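You operate a simulated robot arm through the tools that you are given. There is no shell and no other tool.

You run a simulated two-armed robot. Do the job below in one go: nothing can be reset, and whatever is moved stays where it is left.

Task
Swap the cracked cord bushing for the size on the white cord's tag, clamp the cord grip and pull-test it.
Fine: the cracked one goes in the redo tray; the test must light HOLDS. Set down upright: cracked beige cord bushing.

The check looks at the end state, three seconds after you hand in, the way a careful person would. Anything else that was tipped, shoved, dropped, spilled or broken makes it a failure.

Robot
Two 7-joint arms with fingered hands on one trunk that stands fixed in place. Base frame: the origin is at the foot of the trunk, x ahead of it, y to its left, z up. Units: m, degrees, N and s.
The left shoulder is at [0.05, 0.214, 0.869], the right one opposite. With the tool pointing down near the work surface each hand reaches from about 0.34 to 0.88 m from the base axis, measured 20 degrees to its own side. Payload 3 kg a hand.
The tool frame of a hand sits at the grasp point between the pads (the TCP): z along the fingers, y along the line on which they close. The tips reach 0.026 m beyond it. Largest opening 0.132 m; the body of the gripper starts 0.073 m behind the TCP. The gripper is a hand of 3 fingers: y runs from the thumb to the fingers, the wrist lies at [0, 0, -0.229] in the tool frame, and closing takes about 1.5 s.
Orientation is that of the tool frame in the base frame, as a unit quaternion [x, y, z, w]. With the fingers straight down and closing along the base's y, the tool's x points along the base's -x, its y along +y and its z along -z.

Tools
- The arms move only by the tool play_rows. It takes "left_targets", "right_targets" or both (then of equal length, played together; a hand with none holds still); each is a list of rows, each a list of 6 numbers: the shift along the base's x, y, z in mm, then the turn, a rotation vector about the base's x, y, z in degrees. In form: [[dx, dy, dz, rx, ry, rz], ...]. A call has 1 to 20 rows; each row shifts and turns the commanded pose from where the row before left it. "left_gripper" and "right_gripper" are, for a hand that has rows, the gripper command, from -1 (fully open) to 1 (shut), values between in proportion, set as the call begins (left out, the last holds). Each row takes 0.2 s and may step no farther than 0.05 m and 8.6 degrees from the row before; otherwise, or with a gripper value out of range, the whole call is refused. Where a pose cannot be reached the arm comes as near as it can. A force on the tool above 90 N (or 10 N above the force at the start of the call, whichever is more), or a blocked arm, ends the call early, and 0.2 s more pass. Each finger travels about 0.072 m/s and halts on what it meets, pressing with about 29 N; the grip force reading is that of the motor and also rises with nothing between the fingers. The clock runs only during rows and for 0.2 s after the last one: add rows that do not move to give the fingers time. It gives the time, the measured TCP pose, the force on the tool (base axes), the opening and the grip force at its end, in the units of the frame above (readings bear some noise), with the torque about the TCP (base axes, N m) and any sound that the robot's microphone picked up.
- Cameras (640 x 400 px; columns grow to the right, rows downward): "scene" is now at [0.0157, -0.054, 1.502]; the picture's right is [-0.64, -0.77, 0.00], its down [-0.50, 0.41, -0.76] and it looks along [0.59, -0.48, -0.65] (base axes); focal length 214 px, centre (320, 200). "left" rides on the left gripper at [-0.061, 0.003, -0.092] in its tool frame; the picture's right is [-0.05, -1.00, 0.00], its down [0.83, -0.04, -0.56] and it looks along [0.55, -0.03, 0.83] (tool axes); focal length 230 px, centre (320, 200). "right" rides on the right gripper at [0.062, 0.003, -0.092] in its tool frame; the picture's right is [-0.05, 1.00, 0.00], its down [-0.83, -0.04, -0.56] and it looks along [-0.55, -0.03, 0.83] (tool axes); focal length 230 px, centre (320, 200).
- grab_frame(camera): a new picture of that camera. The clock stands still meanwhile.
- move_fingers(finger1, finger2, thumb_bend, hand): sets how far each is bent, from 0 (flat) to 100 (curled in); at 30 the hand is open as for a grip, at 70 the pads meet at the TCP. One left out holds its place. A second passes; each finger stops where it meets its share of the squeeze, and holds until it gets a number again. A gripper value or a shape takes the hand back. It gives what a move gives, with no picture; readings hold the bend of each and the force on the fingers (four entries, about 0 where the hand has none), thumb and palm.
- grasp_type(shape, hand): the hand has 3 fingers and takes this shape, open, in about a second: jaw (thumb against the fingers, like two jaws); tri (thumb and two fingers); tip (a fingertip pinch); poke (one finger out to press); point (the index stretched); flat (the hand flat); cup (the hand cupped); fist (a fist). The gripper value then closes the fingers along that shape, each until it touches; the sizes above hold for jaw. It gives what a move gives, with no picture.
- aim_head(pan, tilt): turns the head with the scene camera to pan (to the left, within 86 degrees either way) and tilt (down, from -29 to 69), counted from straight ahead of the robot. It gives what a move gives.
- point_at(camera, pixels): there is no depth. For up to 12 entries [column, row, z] of the newest picture of that camera ("zoom" is the newest enlarged one), the place [x, y] in the base frame at which the ray of that pixel passes the height z, good to about 0.002 m. The clock stands still meanwhile.
- close_up(camera, box): a new picture of the part [left, top, right, bottom] of that camera's present view, enlarged. The clock stands still meanwhile.
- close_job(): hands the job in; it is judged then, once.

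Open the grippers and draw the arms clear of the work before you hand the job in, unless the task says otherwise.

The tools are called after "Call:" as a command line: name --argument value ..., lists and objects as JSON in quotes. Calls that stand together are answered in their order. play_rows: Moves the arms, as the interface text tells. Its arguments: {"type":"object","properties":{"left_targets":{"type":"array","items":{"type":"array","items":{"type":"number"}}},"left_gripper":{"type":"number"},"right_targets":{"type":"array","items":{"type":"array","items":{"type":"number"}}},"right_gripper":{"type":"number"}},"required":[]} The other tools are called the same way: grasp_type (shape, hand) gives the hand a shape; move_fingers (finger1, finger2, thumb_bend, hand) moves the fingers one by one; aim_head (pan, tilt) turns the head that bears the scene camera; grab_frame (camera) takes a picture; point_at (camera, pixels) gives the place at which the rays of pixels pass given heights; close_up (camera, box) takes an enlarged picture of a part of a camera's view; close_job () hands the job in.

At the start:

```text
t: 0.0
left_tcp_pos: [0.4361, -0.0286, 1.2024]
left_orientation: [0.265, 0.964, 0.0, 0.0]
left_ft_force: [0.3, -0.6, 0.2]
left_moment: [0.01, 0.04, -0.04]
left_finger_gap: 0.1315
left_grasp_force: 0.0
left_shape: jaw
left_bend: [30.0, 30.0, 30.0]
left_finger forces: [0.0, 0.0, 0.0, 0.0, 0.0, 0.1]
right_tcp_pos: [0.3523, -0.3993, 1.2508]
right_orientation: [0.264, 0.964, 0.0, 0.0]
right_ft_force: [0.3, -0.9, -0.1]
right_moment: [0.03, 0.04, -0.01]
right_finger_gap: 0.1317
right_grasp_force: 0.1
right_shape: jaw
right_bend: [30.0, 30.0, 30.0]
right_finger forces: [0.0, 0.0, 0.0, 0.0, 0.1, 0.0]
head pan, tilt: [-39.6, 40.5]
```

scene: 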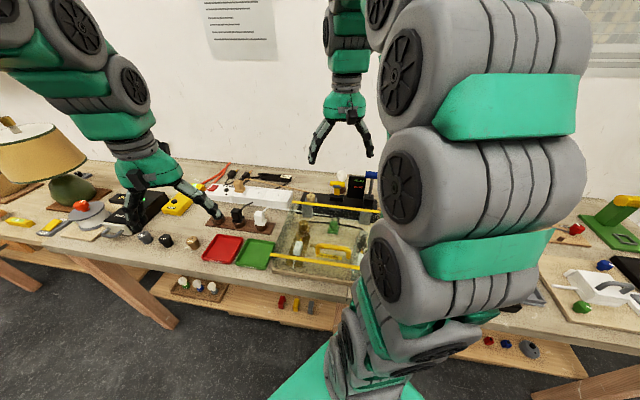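
right: 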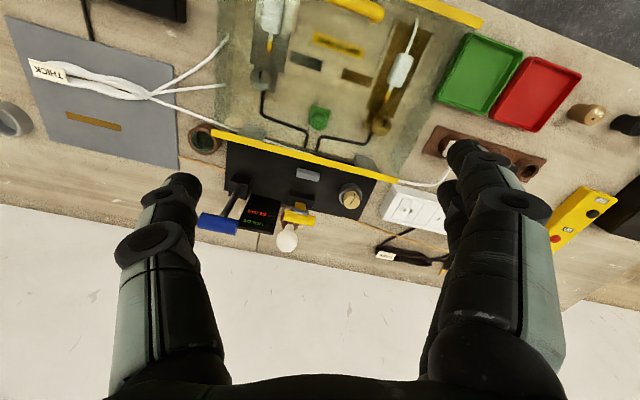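
left: 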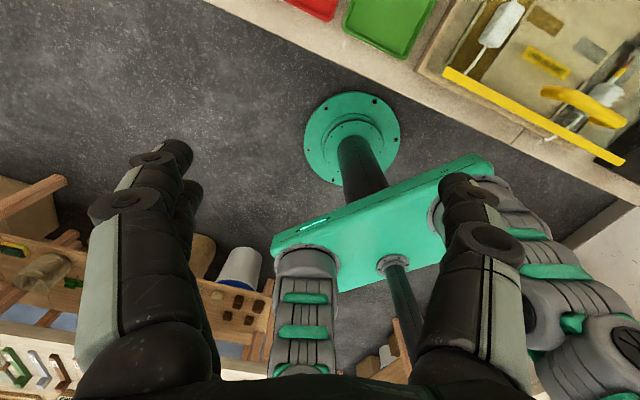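

The first pictures show a bench with a fixture, trays at about (235,250) in the scene view, and a tagged white cord. I'll look closer at the scene before moving anything.

Call:
close_up --camera "scene" --box '[180, 160, 400, 300]'

Call:
close_up --camera "right" --box '[0, 0, 320, 200]'

Call:
close_up --camera "right" --box '[180, 0, 500, 260]'

Call:
close_up --camera "scene" --box '[0, 150, 220, 300]'

```text
2.86 times, centred on (290, 230) of scene
```

zoom: 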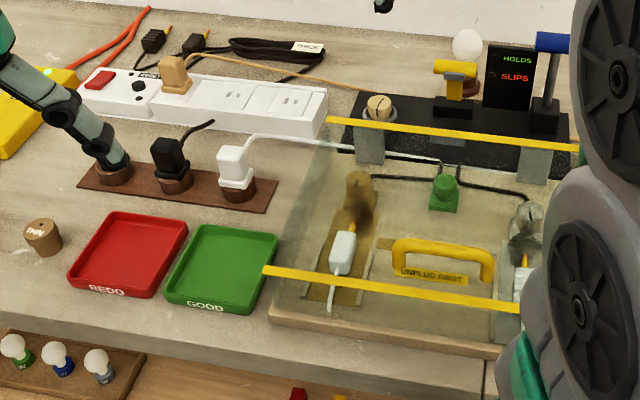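

```text
2.00 times, centred on (160, 100) of right
```

zoom: 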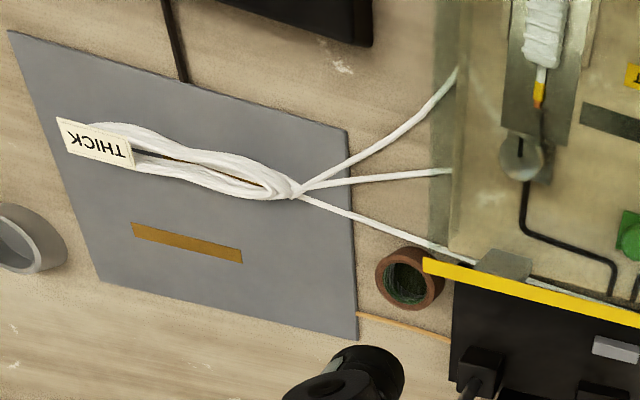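

```text
1.54 times, centred on (340, 130) of right
```

zoom: 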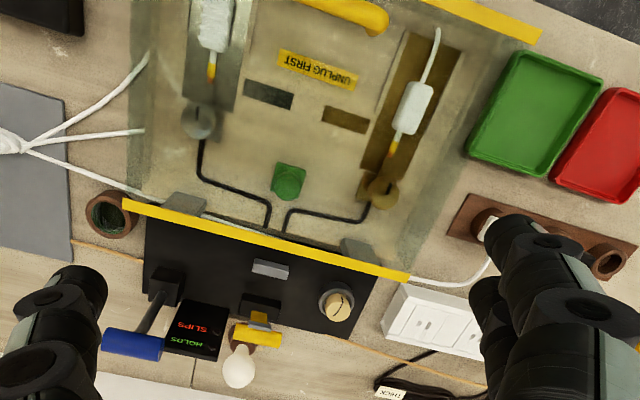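

```text
2.67 times, centred on (110, 225) of scene
```

zoom: 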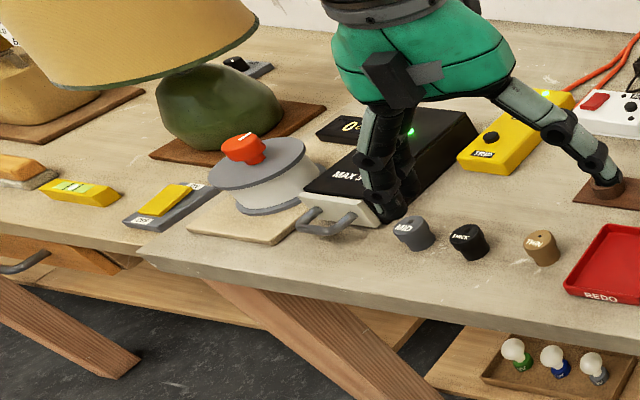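

Bushings labelled MID, THICK and THIN stand in front of the left hand, and the black panel with the beige bushing is around (355,200). I'll enlarge the panel, the tag and the other parts to read them.

Call:
close_up --camera "scene" --box '[285, 165, 385, 230]'

Call:
close_up --camera "right" --box '[180, 110, 400, 260]'

Call:
close_up --camera "scene" --box '[195, 155, 325, 240]'

Call:
close_up --camera "scene" --box '[100, 215, 240, 300]'

Call:
close_up --camera "scene" --box '[195, 0, 285, 60]'

```text
6.15 times, centred on (335, 198) of scene
```

zoom: 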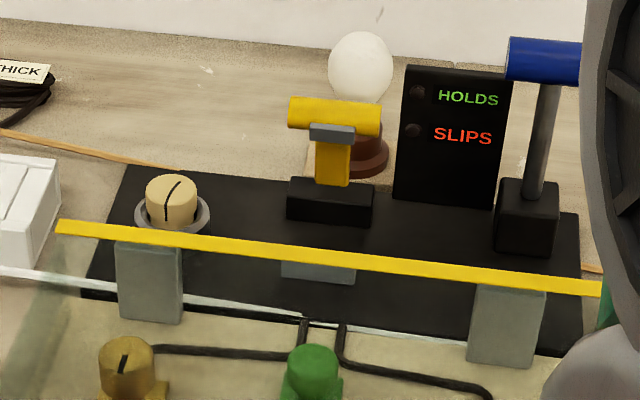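

```text
2.67 times, centred on (290, 185) of right
```

zoom: 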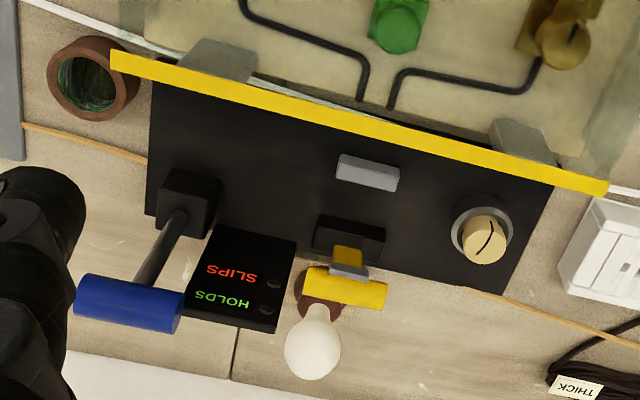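

```text
4.71 times, centred on (260, 198) of scene
```

zoom: 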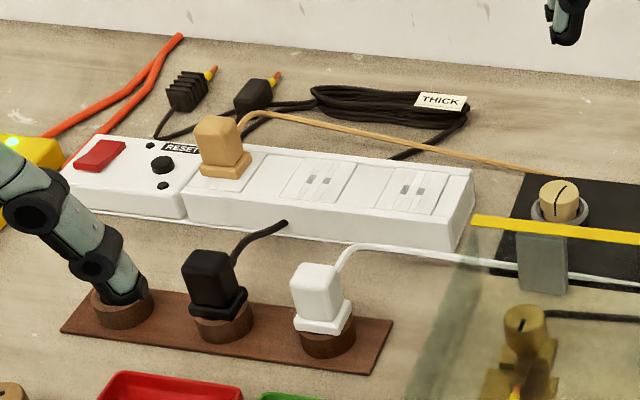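

```text
4.57 times, centred on (170, 258) of scene
```

zoom: 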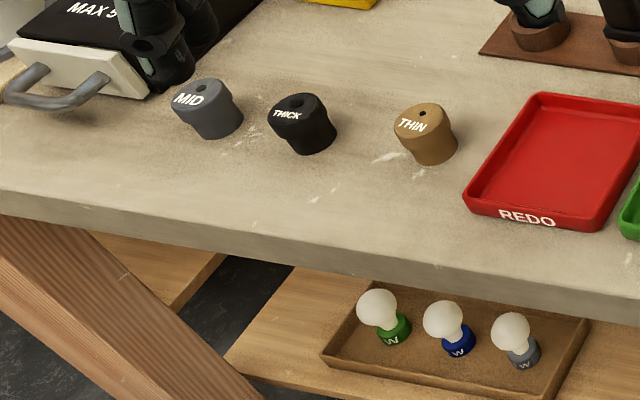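

```text
6.67 times, centred on (240, 30) of scene
```

zoom: 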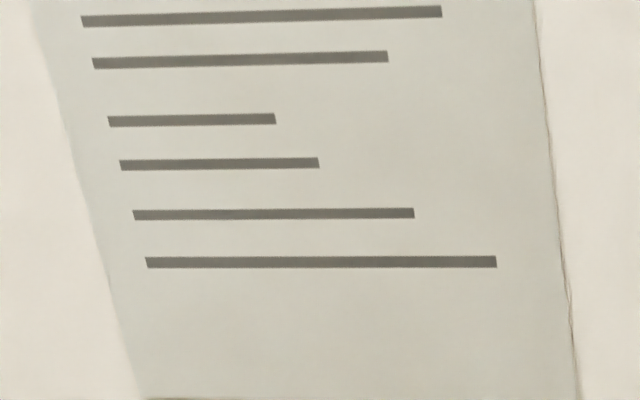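

The tag on the white coil on the grey mat reads THICK, and the panel has a bushing seat, a yellow clamp lever, a HOLDS/SLIPS display and a blue lever. I'll find heights by crossing rays from the scene and right cameras on the same features.

Call:
point_at --camera "scene" --pixels '[[310.9, 196.4, 0.8], [310.9, 196.4, 0.9], [310.9, 196.4, 1.0], [222, 249, 0.75], [222, 249, 0.85], [222, 249, 0.95]]'

Call:
point_at --camera "right" --pixels '[[351.8, 200, 0.8], [351.8, 200, 0.9], [351.8, 200, 1.0], [537, 93, 0.75], [537, 93, 0.85], [537, 93, 0.95]]'

```text
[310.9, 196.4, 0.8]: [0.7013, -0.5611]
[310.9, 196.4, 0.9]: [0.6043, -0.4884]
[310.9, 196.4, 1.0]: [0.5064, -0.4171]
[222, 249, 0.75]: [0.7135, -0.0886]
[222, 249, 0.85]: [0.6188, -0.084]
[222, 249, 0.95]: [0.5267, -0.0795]
```

```text
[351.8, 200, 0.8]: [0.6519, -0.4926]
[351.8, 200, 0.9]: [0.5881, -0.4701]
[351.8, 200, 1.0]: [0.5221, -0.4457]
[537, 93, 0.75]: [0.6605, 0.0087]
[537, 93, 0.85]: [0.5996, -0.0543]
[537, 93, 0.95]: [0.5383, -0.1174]
```

Rays cross at about z=0.945 for the seated bushing top (~[0.562,-0.460]) and z≈0.90 for the red tray (~[0.571,-0.083]). The left hand blocks the bushing area, so I'll draw it away to the left and up.

Call:
play_rows --left_targets '[[-5, 45, 5, 0, 0, 0], [-5, 45, 5, 0, 0, 0], [-5, 45, 5, 0, 0, 0], [-5, 45, 5, 0, 0, 0], [-5, 45, 5, 0, 0, 0], [-5, 45, 5, 0, 0, 0], [-5, 45, 5, 0, 0, 0], [-5, 45, 5, 0, 0, 0], [-5, 45, 5, 0, 0, 0], [-5, 45, 5, 0, 0, 0], [0, 0, 0, 0, 0, 0]]'

```text
t: 2.4
left_tcp_pos: [0.3872, 0.4217, 1.252]
left_orientation: [0.265, 0.964, 0.0, 0.0]
left_ft_force: [0.2, 0.0, 0.0]
left_moment: [-0.04, -0.02, 0.02]
left_finger_gap: 0.1315
left_grasp_force: 0.1
left_shape: jaw
left_bend: [30.0, 30.0, 30.0]
left_finger forces: [0.0, 0.0, 0.0, 0.0, 0.1, 0.0]
right_tcp_pos: [0.3517, -0.4012, 1.2504]
right_orientation: [0.265, 0.964, 0.0, -0.001]
right_ft_force: [-0.2, 1.2, 0.2]
right_moment: [-0.04, 0.01, -0.02]
right_finger_gap: 0.1322
right_grasp_force: 0.0
right_shape: jaw
right_bend: [30.0, 30.0, 30.0]
right_finger forces: [0.0, 0.0, 0.0, 0.0, 0.0, 0.1]
head pan, tilt: [-39.6, 40.5]
```

The left arm is clear now at [0.387,0.422,1.252]. I'll take fresh pictures from the scene and right cameras.

Call:
grab_frame --camera "scene"

Call:
close_up --camera "right" --box '[400, 0, 640, 150]'

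Call:
close_up --camera "right" --box '[320, 130, 480, 230]'

Call:
close_up --camera "scene" --box '[100, 160, 260, 260]'

```text
taken
```

scene: 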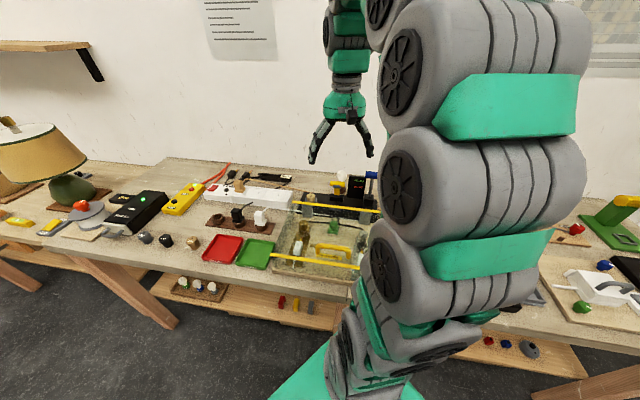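

```text
2.67 times, centred on (520, 75) of right
```

zoom: 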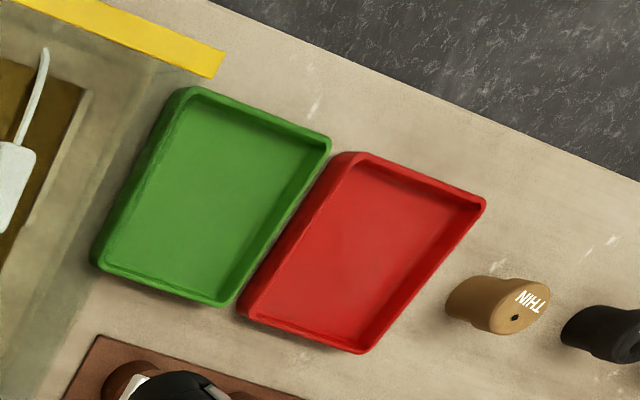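

```text
4.00 times, centred on (400, 180) of right
```

zoom: 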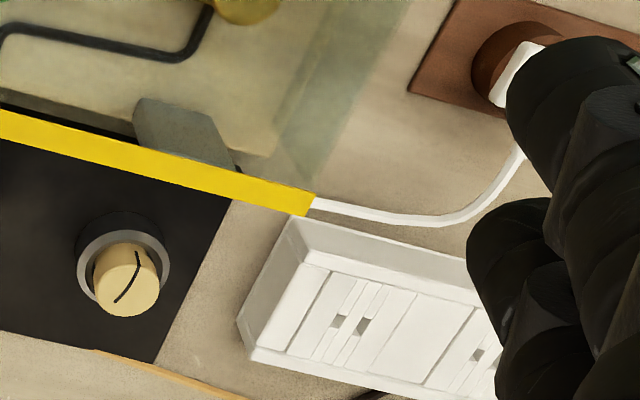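

```text
4.00 times, centred on (180, 210) of scene
```

zoom: 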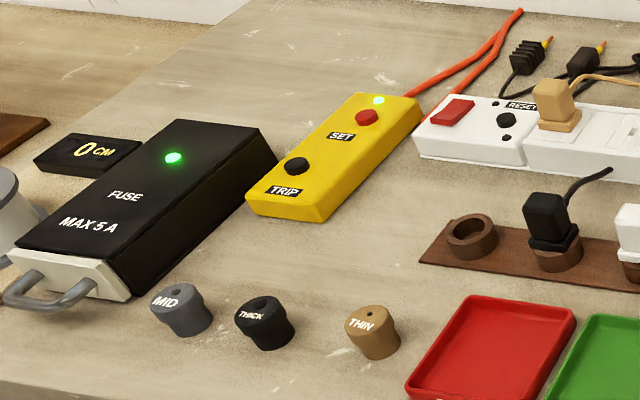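

The three spare bushings and the trays are clear now. I'll locate the bushings and trays with scene rays at a few heights.

Call:
point_at --camera "scene" --pixels '[[165.5, 237, 0.93], [165.5, 237, 0.94], [167, 246, 0.9], [193, 239, 0.93], [144.5, 234, 0.93], [222, 249, 0.9], [256, 252, 0.9], [340, 185, 0.98], [372, 176, 1.02], [300, 203, 0.93], [240, 213, 0.95]]'

```text
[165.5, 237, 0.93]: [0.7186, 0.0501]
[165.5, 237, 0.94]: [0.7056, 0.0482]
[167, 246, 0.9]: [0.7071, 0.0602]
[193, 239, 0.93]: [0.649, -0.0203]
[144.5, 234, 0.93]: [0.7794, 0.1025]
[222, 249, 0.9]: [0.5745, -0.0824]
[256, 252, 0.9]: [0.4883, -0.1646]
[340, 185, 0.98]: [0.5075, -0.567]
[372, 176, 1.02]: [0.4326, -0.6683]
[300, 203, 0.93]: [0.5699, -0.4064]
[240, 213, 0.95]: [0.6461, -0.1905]
```

The spares lie near [0.71,0.05] (THICK), [0.65,-0.02] (THIN) and [0.78,0.10] (MID). I'll check how high the yellow stripe beside the seat sits, and where the clamp lever and blue lever tops are, by crossing rays.

Call:
point_at --camera "scene" --pixels '[[292.2, 201.9, 0.9], [292.2, 201.9, 0.95], [292.2, 201.9, 1.0], [337.5, 183.5, 0.95], [337.5, 183.5, 1.0], [337.5, 183.5, 1.05], [370, 174.5, 1.0], [370, 174.5, 1.05], [310.9, 201, 0.92], [338.5, 198, 0.95]]'

Call:
point_at --camera "right" --pixels '[[398.4, 180, 0.9], [398.4, 180, 0.95], [398.4, 180, 1.0], [299, 218, 0.95], [299, 218, 1.0], [299, 218, 1.05], [220, 224, 1.0], [220, 224, 1.05], [234, 205, 1.0], [234, 205, 0.95]]'

```text
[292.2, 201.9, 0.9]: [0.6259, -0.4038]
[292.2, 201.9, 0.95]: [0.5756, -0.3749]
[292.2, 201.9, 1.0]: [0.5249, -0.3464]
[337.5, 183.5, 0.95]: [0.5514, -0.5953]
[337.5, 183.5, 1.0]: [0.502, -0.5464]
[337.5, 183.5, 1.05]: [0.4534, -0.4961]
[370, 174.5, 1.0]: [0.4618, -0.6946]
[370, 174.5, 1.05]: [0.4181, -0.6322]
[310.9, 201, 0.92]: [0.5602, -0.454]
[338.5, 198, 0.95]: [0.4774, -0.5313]
```

```text
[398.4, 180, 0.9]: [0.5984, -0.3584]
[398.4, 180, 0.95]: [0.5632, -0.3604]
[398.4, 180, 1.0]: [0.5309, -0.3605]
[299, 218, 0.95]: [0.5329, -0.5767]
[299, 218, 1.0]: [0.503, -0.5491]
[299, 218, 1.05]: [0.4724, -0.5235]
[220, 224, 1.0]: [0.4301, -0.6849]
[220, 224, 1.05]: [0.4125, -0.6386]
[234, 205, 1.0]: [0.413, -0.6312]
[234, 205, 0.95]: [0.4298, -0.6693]
```

The stripe end crosses at z≈0.975, the yellow clamp handle at about [0.503,-0.548,1.00] and the blue lever handle at about [0.415,-0.635,1.05]. I'll lower the right hand a little for a closer view of the panel, staying well above it.

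Call:
play_rows --right_targets '[[12, 5, -25, 0, 0, 0], [12, 5, -25, 0, 0, 0], [12, 5, -25, 0, 0, 0], [12, 5, -25, 0, 0, 0], [0, 0, 0, 0, 0, 0]]'

Call:
grab_frame --camera "right"

Call:
close_up --camera "right" --box '[200, 60, 440, 210]'

```text
t: 3.6
left_tcp_pos: [0.3872, 0.4205, 1.2529]
left_orientation: [0.264, 0.964, 0.0, 0.0]
left_ft_force: [0.6, 0.5, 0.4]
left_moment: [0.03, 0.03, 0.02]
left_finger_gap: 0.1316
left_grasp_force: 0.1
left_shape: jaw
left_bend: [30.0, 30.0, 30.0]
left_finger forces: [0.0, 0.1, 0.1, 0.1, 0.1, 0.0]
right_tcp_pos: [0.4007, -0.382, 1.1505]
right_orientation: [0.265, 0.964, 0.001, 0.0]
right_ft_force: [-0.3, 0.7, -1.1]
right_moment: [-0.03, 0.0, 0.01]
right_finger_gap: 0.1324
right_grasp_force: 0.1
right_shape: jaw
right_bend: [30.0, 30.0, 30.0]
right_finger forces: [0.0, 0.0, 0.0, 0.0, 0.0, 0.0]
head pan, tilt: [-39.6, 40.5]
```

```text
taken
```

right: 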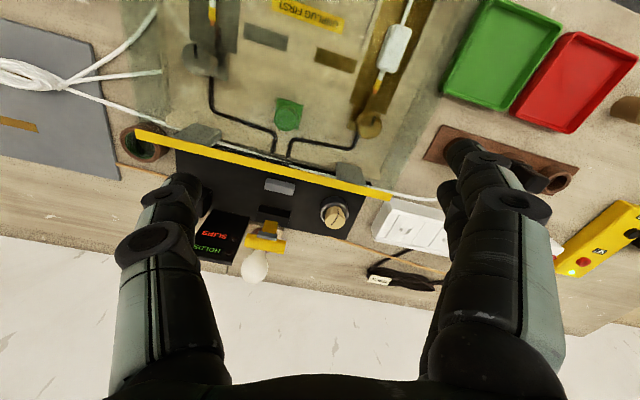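

```text
2.67 times, centred on (320, 135) of right
```

zoom: 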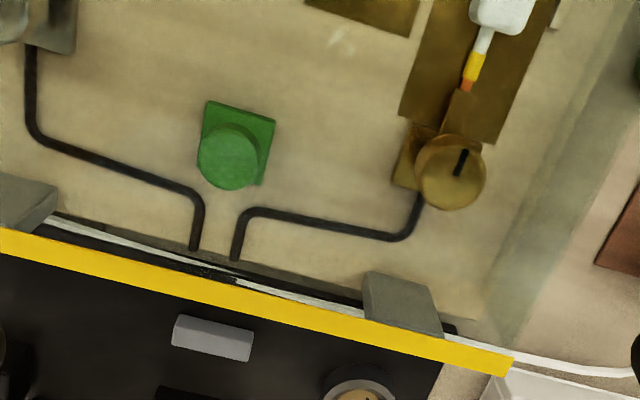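

The picture's top is toward the robot, so the panel lies beyond the cover with its seat at (335,213). I'll enlarge the panel and the seat.

Call:
close_up --camera "right" --box '[190, 150, 400, 285]'

Call:
close_up --camera "right" --box '[290, 175, 380, 235]'

Call:
close_up --camera "right" --box '[0, 30, 200, 160]'

```text
2.96 times, centred on (295, 218) of right
```

zoom: 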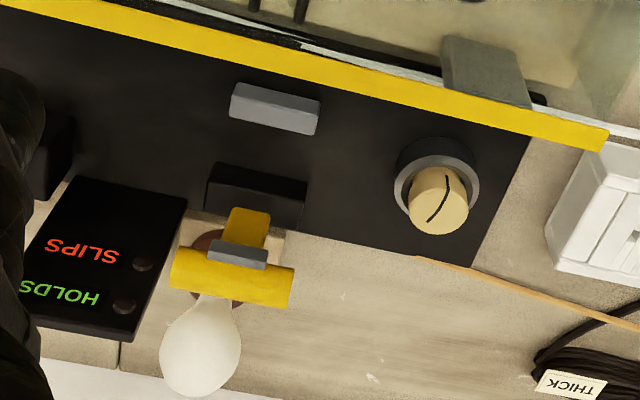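

```text
6.67 times, centred on (335, 205) of right
```

zoom: 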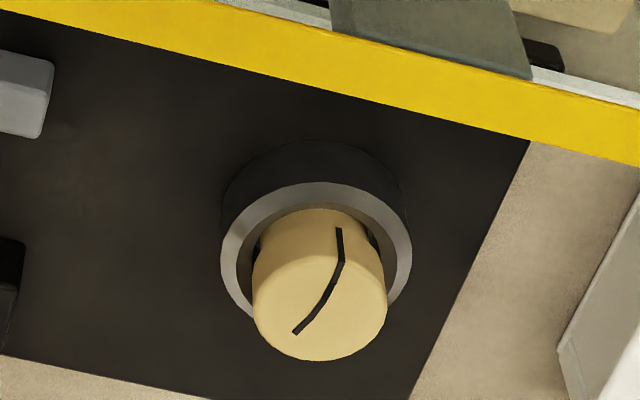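

```text
3.08 times, centred on (100, 95) of right
```

zoom: 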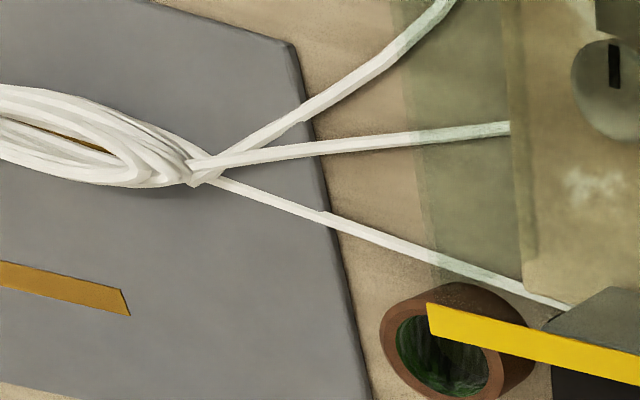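

The seated beige bushing has a visible crack and stands in a grey ring; the clamp lever's black block is behind the grey pad. I'll take tight close-ups of the seat from both cameras to cross rays accurately.

Call:
close_up --camera "scene" --box '[296, 184, 328, 204]'

Call:
point_at --camera "zoom" --pixels '[[320, 200, 0.95]]'

Call:
close_up --camera "right" --box '[311, 190, 359, 220]'

```text
16.00 times, centred on (312, 194) of scene
```

zoom: 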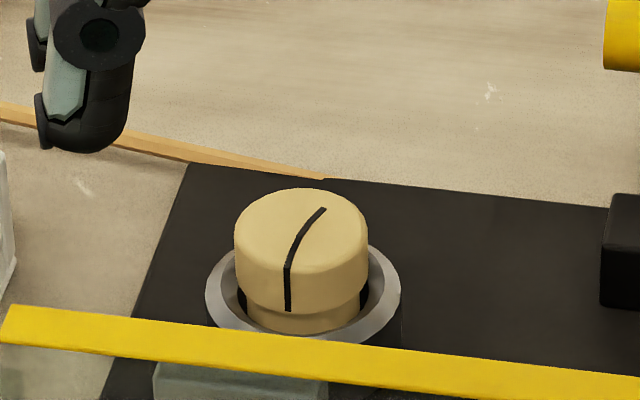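

```text
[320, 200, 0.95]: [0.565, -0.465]
```

```text
13.33 times, centred on (335, 205) of right
```

zoom: 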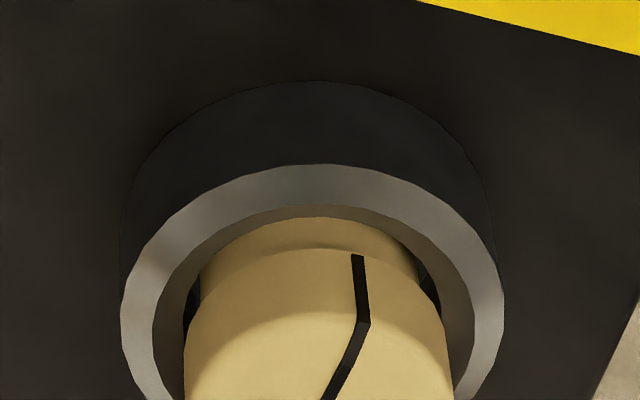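

The bushing has a wide head over a narrower neck inside the ring (ring centre near (334.4,212.5), head top centre near (335,218.8) in the right frame). I'll cross these rays with the scene ones.

Call:
grab_frame --camera "right"

Call:
point_at --camera "right" --pixels '[[335, 218.8, 0.93], [335, 218.8, 0.94], [335, 218.8, 0.95], [335, 218.8, 0.96], [334.4, 212.5, 0.91], [334.4, 212.5, 0.92], [334.4, 212.5, 0.93], [334.4, 212.5, 0.94]]'

Call:
point_at --camera "scene" --pixels '[[310.8, 196, 0.93], [310.8, 196, 0.94], [310.8, 196, 0.95], [310.8, 196, 0.96], [310.9, 199.4, 0.91], [310.9, 199.4, 0.92], [310.9, 199.4, 0.93], [310.9, 199.4, 0.94]]'

```text
taken
```

right: 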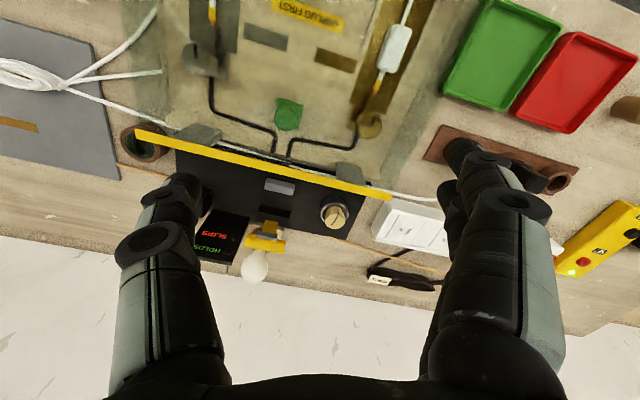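

```text
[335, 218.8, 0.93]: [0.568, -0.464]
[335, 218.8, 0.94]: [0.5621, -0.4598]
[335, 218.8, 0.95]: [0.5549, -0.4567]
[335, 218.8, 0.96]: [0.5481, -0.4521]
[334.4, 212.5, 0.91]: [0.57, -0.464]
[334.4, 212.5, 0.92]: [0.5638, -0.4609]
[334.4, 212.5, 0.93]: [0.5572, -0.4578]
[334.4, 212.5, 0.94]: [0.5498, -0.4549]
```

```text
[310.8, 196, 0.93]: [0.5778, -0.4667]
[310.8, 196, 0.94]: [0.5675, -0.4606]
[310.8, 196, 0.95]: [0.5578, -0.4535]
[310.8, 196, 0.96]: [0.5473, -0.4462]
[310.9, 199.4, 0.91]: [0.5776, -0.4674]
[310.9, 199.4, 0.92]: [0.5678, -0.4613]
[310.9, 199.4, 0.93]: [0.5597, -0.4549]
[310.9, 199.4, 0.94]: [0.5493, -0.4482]
```

The rays agree on a seat centre near [0.557,-0.457], ring top z≈0.93 and bushing top z≈0.948. Next I'll carry the right hand at z≈1.15 toward the spares to view them with its camera.

Call:
play_rows --right_targets '[[15, 40, 0, 0, 0, 0], [15, 40, 0, 0, 0, 0], [15, 40, 0, 0, 0, 0], [15, 40, 0, 0, 0, 0], [15, 40, 0, 0, 0, 0], [15, 40, 0, 0, 0, 0], [15, 40, 0, 0, 0, 0], [15, 40, 0, 0, 0, 0], [15, 40, 0, 0, 0, 0], [15, 40, 0, 0, 0, 0], [15, 40, 0, 0, 0, 0], [15, 40, 0, 0, 0, 0], [0, 0, 0, 0, 0, 0]]'

Call:
grab_frame --camera "right"

Call:
grab_frame --camera "scene"

```text
t: 6.4
left_tcp_pos: [0.3879, 0.4204, 1.2516]
left_orientation: [0.265, 0.964, 0.0, 0.001]
left_ft_force: [0.3, -0.3, 0.6]
left_moment: [-0.04, -0.03, 0.0]
left_finger_gap: 0.1318
left_grasp_force: 0.2
left_shape: jaw
left_bend: [30.0, 30.0, 30.0]
left_finger forces: [0.0, 0.0, 0.0, 0.0, 0.0, 0.1]
right_tcp_pos: [0.5806, 0.1012, 1.1504]
right_orientation: [0.264, 0.964, 0.0, 0.0]
right_ft_force: [0.4, 0.3, -0.6]
right_moment: [0.0, 0.01, -0.01]
right_finger_gap: 0.132
right_grasp_force: 0.1
right_shape: jaw
right_bend: [30.0, 30.0, 30.0]
right_finger forces: [0.0, 0.0, 0.0, 0.0, 0.0, 0.0]
head pan, tilt: [-39.6, 40.5]
```

```text
taken
```

right: 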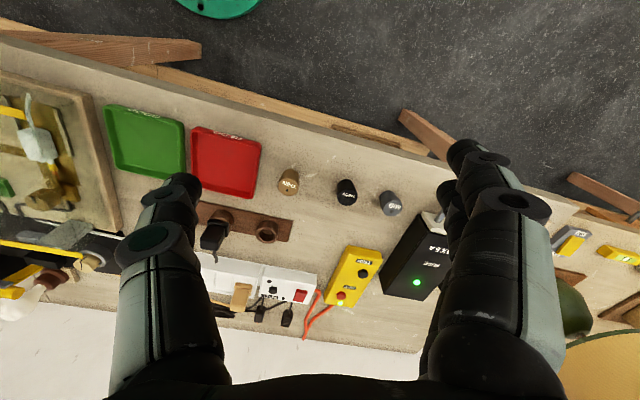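

```text
taken
```

scene: 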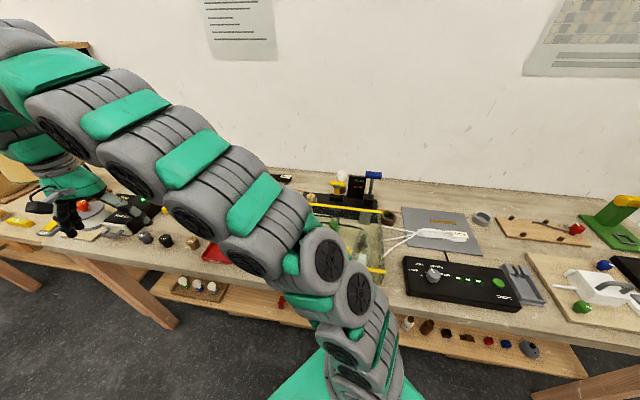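

The arm has moved off the right side, so the white cord's tag is visible near (455,237). I'll zoom on the tag, the panel, and the spare bushings.

Call:
close_up --camera "scene" --box '[400, 205, 496, 265]'

Call:
close_up --camera "scene" --box '[305, 160, 401, 220]'

Call:
close_up --camera "right" --box '[260, 150, 420, 250]'

Call:
close_up --camera "scene" --box '[120, 215, 216, 275]'

```text
6.67 times, centred on (448, 235) of scene
```

zoom: 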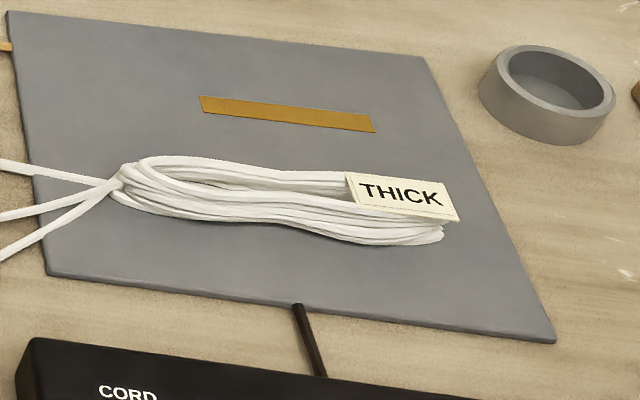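

```text
6.67 times, centred on (353, 190) of scene
```

zoom: 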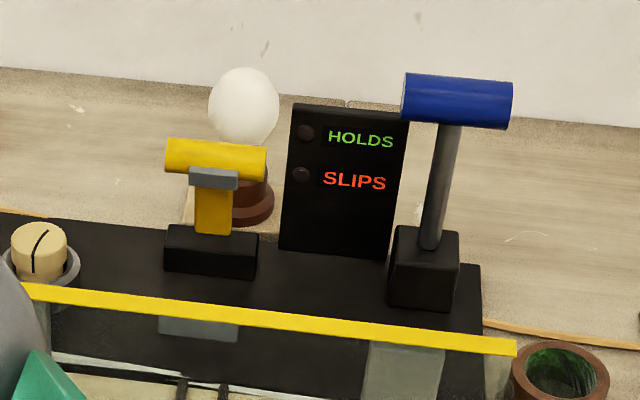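

```text
4.00 times, centred on (340, 200) of right
```

zoom: 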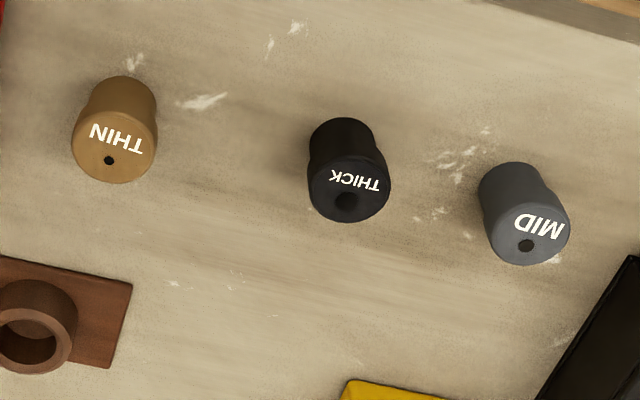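

```text
6.67 times, centred on (168, 245) of scene
```

zoom: 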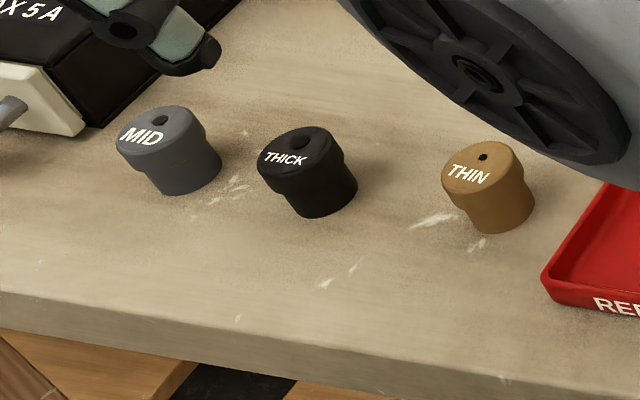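

The white cord's tag reads THICK, and the black spare labelled THICK is at (347,196) in the right frame. I'll cross rays from both cameras for its top and the other tops.

Call:
point_at --camera "right" --pixels '[[347.25, 196.5, 0.92], [347.25, 196.5, 0.93], [347.25, 196.5, 0.94], [347.25, 196.5, 0.95], [288.75, 186.5, 0.93], [391.2, 206.2, 0.93], [225, 160, 0.9], [225, 160, 0.91]]'

Call:
point_at --camera "scene" --pixels '[[165.3, 237.5, 0.92], [165.3, 237.5, 0.93], [165.3, 237.5, 0.94], [165.3, 237.5, 0.95]]'

Call:
close_up --camera "right" --box '[323, 175, 371, 205]'

Call:
close_up --camera "right" --box '[180, 115, 276, 205]'

```text
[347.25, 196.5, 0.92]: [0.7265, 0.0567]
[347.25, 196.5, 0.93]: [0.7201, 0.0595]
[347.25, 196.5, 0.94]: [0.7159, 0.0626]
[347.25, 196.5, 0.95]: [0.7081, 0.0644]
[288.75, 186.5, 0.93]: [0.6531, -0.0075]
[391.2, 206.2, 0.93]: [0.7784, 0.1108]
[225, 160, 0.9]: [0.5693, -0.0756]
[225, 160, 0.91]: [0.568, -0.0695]
```

```text
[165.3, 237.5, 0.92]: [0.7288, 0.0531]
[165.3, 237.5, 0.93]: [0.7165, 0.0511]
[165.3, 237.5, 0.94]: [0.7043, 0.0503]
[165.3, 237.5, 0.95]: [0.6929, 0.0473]
```

```text
13.33 times, centred on (347, 190) of right
```

zoom: 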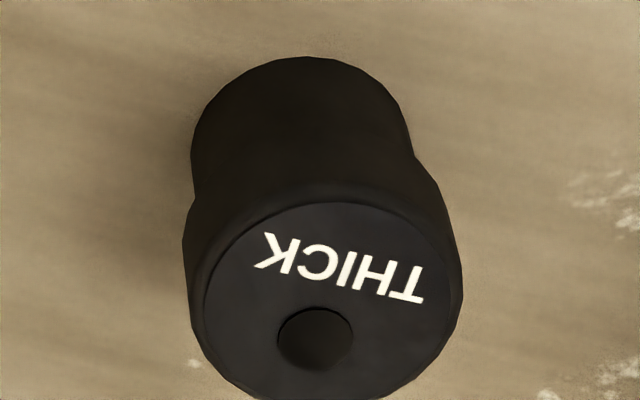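

```text
4.44 times, centred on (228, 160) of right
```

zoom: 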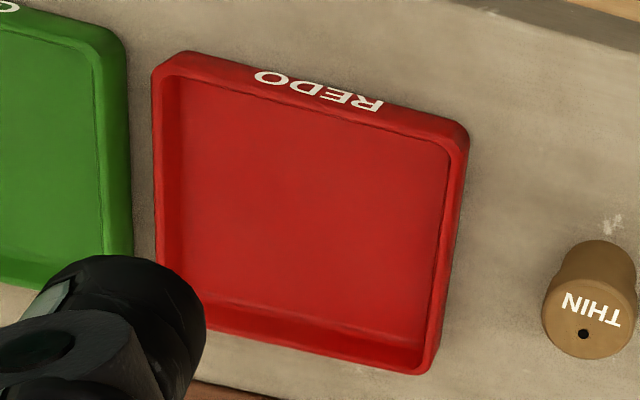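

The THICK head is about 34 mm across with a 29 mm neck; its top centre is at (347.6,197.7) and its foot centre near (345.7,186.6) in the right frame. I'll match both to get the bench height and the exact position.

Call:
point_at --camera "right" --pixels '[[345.65, 186.6, 0.88], [345.65, 186.6, 0.89], [345.65, 186.6, 0.9], [345.65, 186.6, 0.91], [347.6, 197.65, 0.91], [347.6, 197.65, 0.92], [347.6, 197.65, 0.93], [347.6, 197.65, 0.94]]'

Call:
point_at --camera "scene" --pixels '[[169.5, 246.5, 0.88], [169.5, 246.5, 0.89], [169.5, 246.5, 0.9]]'

```text
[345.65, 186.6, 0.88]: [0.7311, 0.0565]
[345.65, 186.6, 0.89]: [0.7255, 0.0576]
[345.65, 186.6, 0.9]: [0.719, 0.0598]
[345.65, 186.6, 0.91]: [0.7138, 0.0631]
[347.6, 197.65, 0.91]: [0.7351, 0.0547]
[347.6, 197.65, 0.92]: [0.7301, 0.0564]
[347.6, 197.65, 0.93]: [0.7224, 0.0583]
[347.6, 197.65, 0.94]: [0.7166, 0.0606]
```

```text
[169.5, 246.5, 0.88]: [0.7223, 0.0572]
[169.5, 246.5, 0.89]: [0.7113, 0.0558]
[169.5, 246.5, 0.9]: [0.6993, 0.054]
```

The numbers agree with a bench top near z=0.90 and a bushing about 36 mm tall centred near [0.7195,0.0596]. Before going down I'll partly close the right hand in the air (gap about 36 mm) to see how the fingertips lie.

Call:
play_rows --right_targets '[[0, 0, 0, 0, 0, 0], [0, 0, 0, 0, 0, 0], [0, 0, 0, 0, 0, 0], [0, 0, 0, 0, 0, 0], [0, 0, 0, 0, 0, 0], [0, 0, 0, 0, 0, 0], [0, 0, 0, 0, 0, 0]]' --right_gripper 0.45

Call:
grab_frame --camera "right"

Call:
grab_frame --camera "scene"

Call:
close_up --camera "scene" --box '[0, 140, 144, 240]'

```text
t: 8.0
left_tcp_pos: [0.3872, 0.4203, 1.253]
left_orientation: [0.264, 0.964, -0.001, -0.001]
left_ft_force: [-0.7, -0.8, -1.2]
left_moment: [0.04, 0.01, 0.03]
left_finger_gap: 0.1317
left_grasp_force: 0.1
left_shape: jaw
left_bend: [30.0, 30.0, 30.0]
left_finger forces: [0.0, 0.1, 0.2, 0.1, 0.0, 0.0]
right_tcp_pos: [0.5794, 0.1023, 1.1518]
right_orientation: [0.265, 0.964, 0.0, 0.0]
right_ft_force: [0.7, 0.2, 0.7]
right_moment: [0.0, -0.01, 0.02]
right_finger_gap: 0.037
right_grasp_force: 0.0
right_shape: jaw
right_bend: [73.0, 73.0, 70.0]
right_finger forces: [0.0, 0.1, 0.0, 0.0, 0.1, 0.0]
head pan, tilt: [-39.6, 40.5]
```

```text
taken
```

right: 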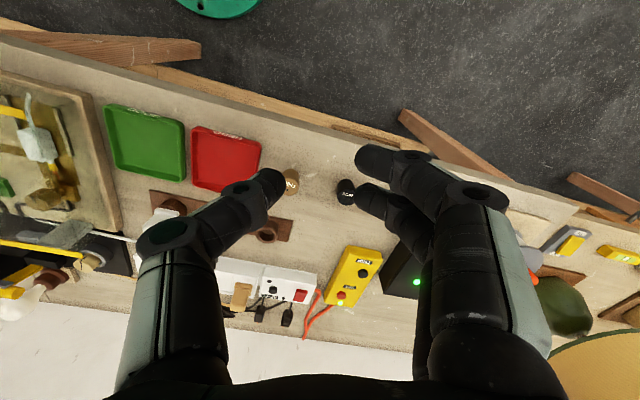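

```text
taken
```

scene: 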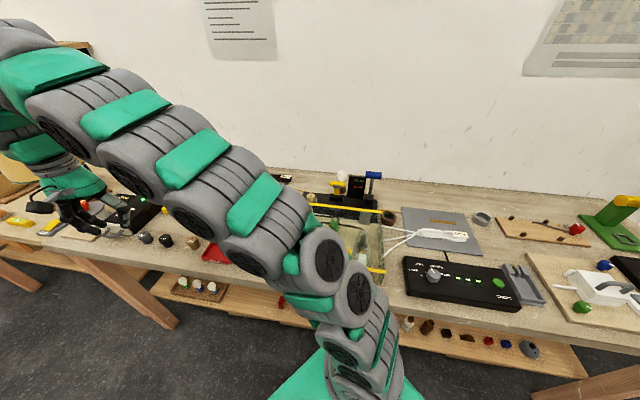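

```text
4.00 times, centred on (72, 190) of scene
```

zoom: 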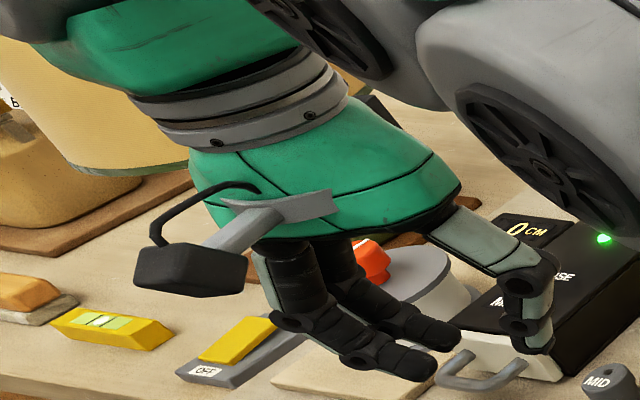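

At a 37 mm gap the bends are 73/73/70 and the tips curl inward, with thumb tip near (283,180) and finger tips near (360,175) in the right frame. I'll zoom in on the hand's tips from the scene and right cameras.

Call:
close_up --camera "scene" --box '[50, 190, 146, 250]'

Call:
close_up --camera "right" --box '[224, 130, 416, 250]'

```text
6.67 times, centred on (98, 220) of scene
```

zoom: 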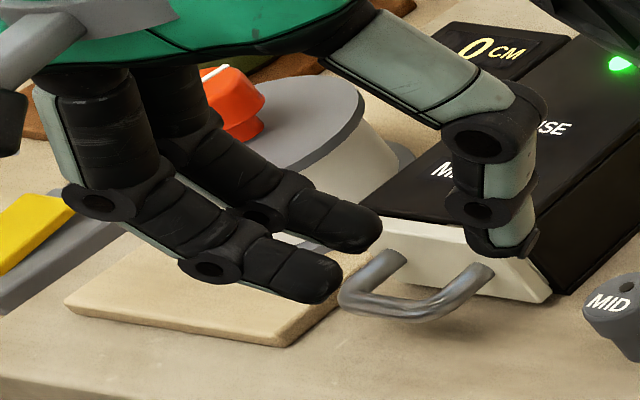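

```text
3.33 times, centred on (320, 190) of right
```

zoom: 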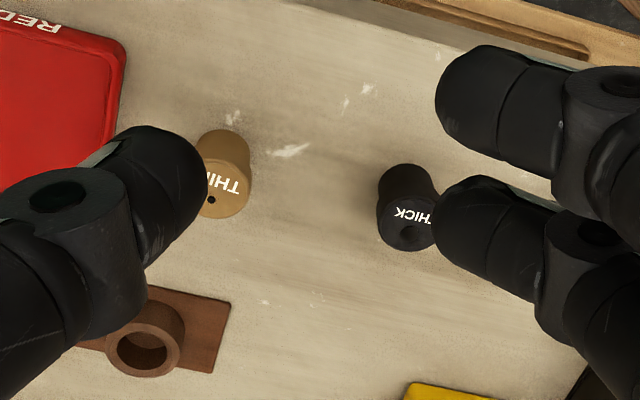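

Both fingers and the thumb slope inward and touch with their rounded tips. I'll estimate the tips' height with scene rays through the thumb tip (128,228) and near finger tip (100,233).

Call:
point_at --camera "scene" --pixels '[[128, 228.2, 1.1], [128, 228.2, 1.11], [128, 228.2, 1.12], [128, 228.2, 1.13], [128, 228.2, 1.14], [101, 234, 1.1], [101, 234, 1.11], [101, 234, 1.12], [101, 234, 1.13], [101, 234, 1.14]]'

Call:
point_at --camera "right" --pixels '[[281, 184, 1.12], [281, 184, 1.13], [281, 184, 1.14], [353, 199, 1.12], [353, 199, 1.13], [353, 199, 1.14], [352, 160, 1.12], [352, 160, 1.13], [352, 160, 1.14]]'

```text
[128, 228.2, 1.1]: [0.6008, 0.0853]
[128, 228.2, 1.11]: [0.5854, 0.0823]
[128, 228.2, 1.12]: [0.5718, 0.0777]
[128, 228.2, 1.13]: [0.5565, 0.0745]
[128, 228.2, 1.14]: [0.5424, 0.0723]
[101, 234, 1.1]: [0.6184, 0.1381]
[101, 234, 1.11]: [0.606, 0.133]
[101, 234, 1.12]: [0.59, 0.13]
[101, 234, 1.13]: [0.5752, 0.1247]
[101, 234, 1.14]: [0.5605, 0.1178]
```

```text
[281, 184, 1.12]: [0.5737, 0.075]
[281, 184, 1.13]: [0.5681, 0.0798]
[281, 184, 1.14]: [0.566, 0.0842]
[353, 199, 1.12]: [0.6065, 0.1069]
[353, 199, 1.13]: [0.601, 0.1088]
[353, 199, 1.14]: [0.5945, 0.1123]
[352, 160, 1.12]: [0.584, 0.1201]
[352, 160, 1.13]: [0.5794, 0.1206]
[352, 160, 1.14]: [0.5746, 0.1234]
```

The tips sit roughly 26–30 mm below the TCP, so a TCP about 15 mm above a head's top plane will pinch it. I'll carry the hand back over the seat at z≈1.15 with a gap of about 60 mm, then look.

Call:
play_rows --right_targets '[[-1.9, -46.5, 0, 0, 0, 0], [-1.9, -46.5, 0, 0, 0, 0], [-1.9, -46.5, 0, 0, 0, 0], [-1.9, -46.5, 0, 0, 0, 0], [-1.9, -46.5, 0, 0, 0, 0], [-1.9, -46.5, 0, 0, 0, 0], [-1.9, -46.5, 0, 0, 0, 0], [-1.9, -46.5, 0, 0, 0, 0], [-1.9, -46.5, 0, 0, 0, 0], [-1.9, -46.5, 0, 0, 0, 0], [-1.9, -46.5, 0, 0, 0, 0], [-1.9, -46.5, 0, 0, 0, 0], [0, 0, -40, 0, 0, 0], [0, 0, -40, 0, 0, 0], [0, 0, 0, 0, 0, 0]]' --right_gripper 0.05

Call:
grab_frame --camera "right"

Call:
grab_frame --camera "scene"

```text
t: 11.2
left_tcp_pos: [0.3873, 0.4202, 1.2514]
left_orientation: [0.265, 0.964, -0.001, 0.0]
left_ft_force: [0.0, 0.9, 0.2]
left_moment: [0.04, -0.01, -0.01]
left_finger_gap: 0.1319
left_grasp_force: 0.1
left_shape: jaw
left_bend: [30.0, 30.0, 30.0]
left_finger forces: [0.0, 0.0, 0.1, 0.0, 0.0, 0.0]
right_tcp_pos: [0.56, -0.4574, 1.0702]
right_orientation: [0.264, 0.965, 0.0, 0.0]
right_ft_force: [-0.8, 0.3, 0.4]
right_moment: [0.0, -0.03, -0.01]
right_finger_gap: 0.0621
right_grasp_force: 0.0
right_shape: jaw
right_bend: [73.0, 73.0, 70.0]
right_finger forces: [0.1, 0.0, 0.0, 0.0, 0.0, 0.1]
head pan, tilt: [-39.6, 40.5]
```

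```text
taken
```

right: 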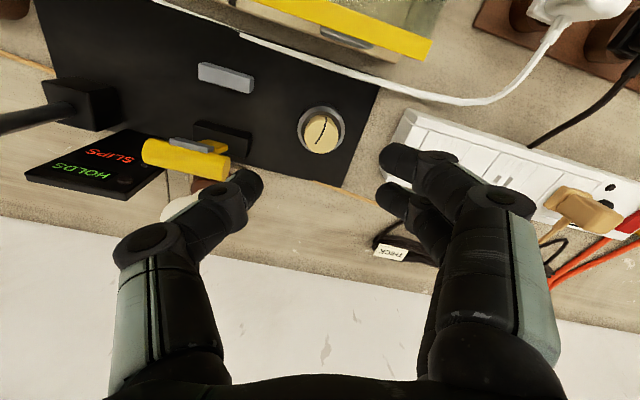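

```text
taken
```

scene: 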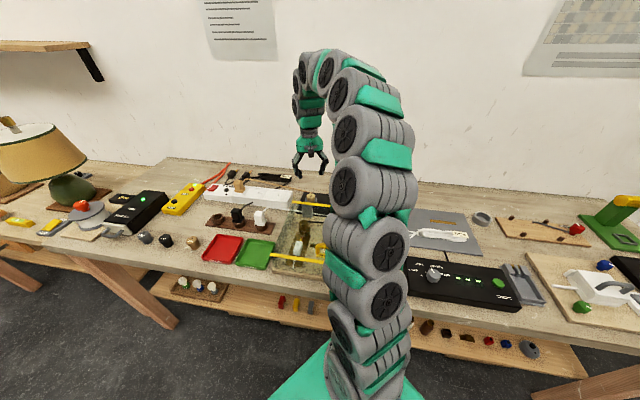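

The seated bushing is at (320,133) in the right frame, nearly straight ahead of the hand centre. I'll zoom in for exact centre positions.

Call:
close_up --camera "right" --box '[288, 110, 352, 150]'

Call:
close_up --camera "right" --box '[130, 50, 386, 210]'

```text
10.00 times, centred on (320, 130) of right
```

zoom: 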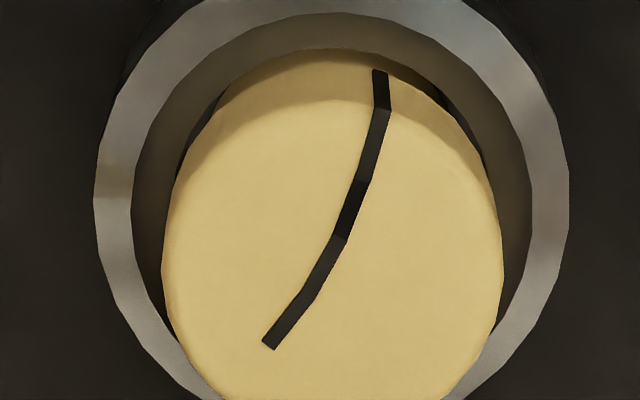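

```text
2.50 times, centred on (258, 130) of right
```

zoom: 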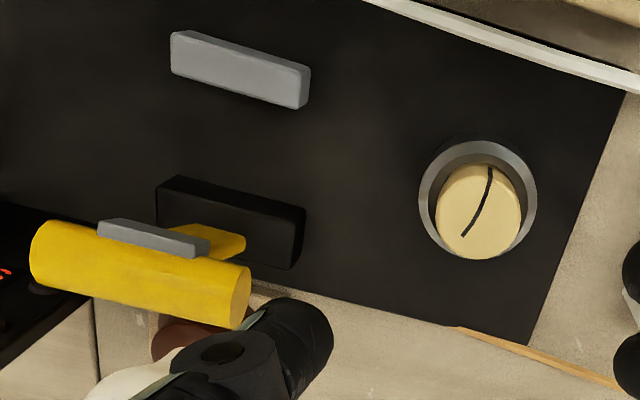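

Head centre is at about (321.3,136.8) and ring centre at about (321.2,129) in the right frame. I'll get their places, and those of the power strip corner, stripe edge and yellow bar ends so I can plan finger clearance.

Call:
grab_frame --camera "right"

Call:
point_at --camera "right" --pixels '[[321.3, 136.8, 0.943], [321.3, 136.8, 0.948], [321.3, 136.8, 0.953], [321.2, 129, 0.925], [321.2, 129, 0.93], [321.2, 129, 0.935], [406, 112, 0.945], [392, 155, 0.945], [431, 50, 0.975], [228, 167, 1.0], [145, 153, 1.0], [220, 150, 1.0]]'

Call:
point_at --camera "right" --pixels '[[406, 112, 0.93], [406, 112, 0.96], [431, 50, 0.96], [431, 50, 0.99], [228, 167, 0.99], [228, 167, 1.01], [199, 128, 0.9], [199, 128, 0.93], [248, 160, 0.93], [205, 73, 0.92], [250, 86, 0.92]]'

```text
taken
```

right: 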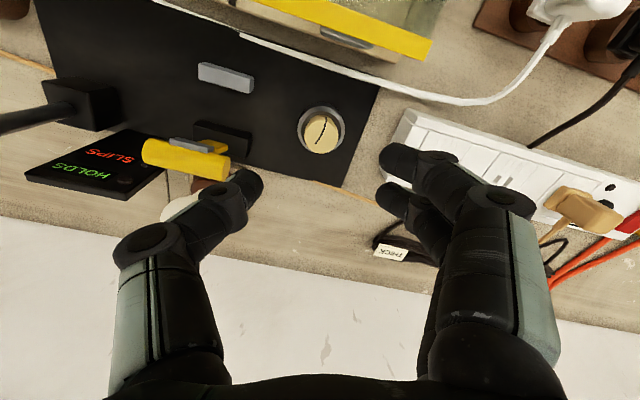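

```text
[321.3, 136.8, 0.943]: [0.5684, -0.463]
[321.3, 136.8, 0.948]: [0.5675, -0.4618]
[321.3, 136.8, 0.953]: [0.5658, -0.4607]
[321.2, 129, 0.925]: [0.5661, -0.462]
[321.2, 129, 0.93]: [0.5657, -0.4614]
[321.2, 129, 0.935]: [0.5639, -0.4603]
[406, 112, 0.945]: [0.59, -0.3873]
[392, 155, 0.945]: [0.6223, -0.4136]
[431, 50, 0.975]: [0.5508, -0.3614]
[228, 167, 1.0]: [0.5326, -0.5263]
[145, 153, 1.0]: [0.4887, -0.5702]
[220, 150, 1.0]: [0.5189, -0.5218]
```

```text
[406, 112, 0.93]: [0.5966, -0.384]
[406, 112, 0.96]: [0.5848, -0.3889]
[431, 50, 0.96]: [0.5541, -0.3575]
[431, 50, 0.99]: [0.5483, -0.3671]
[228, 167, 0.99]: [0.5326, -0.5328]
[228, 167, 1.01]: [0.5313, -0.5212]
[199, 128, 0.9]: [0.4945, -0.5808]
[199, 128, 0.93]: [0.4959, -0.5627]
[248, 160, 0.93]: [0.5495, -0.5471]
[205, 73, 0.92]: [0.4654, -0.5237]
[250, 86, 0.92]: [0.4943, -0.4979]
```

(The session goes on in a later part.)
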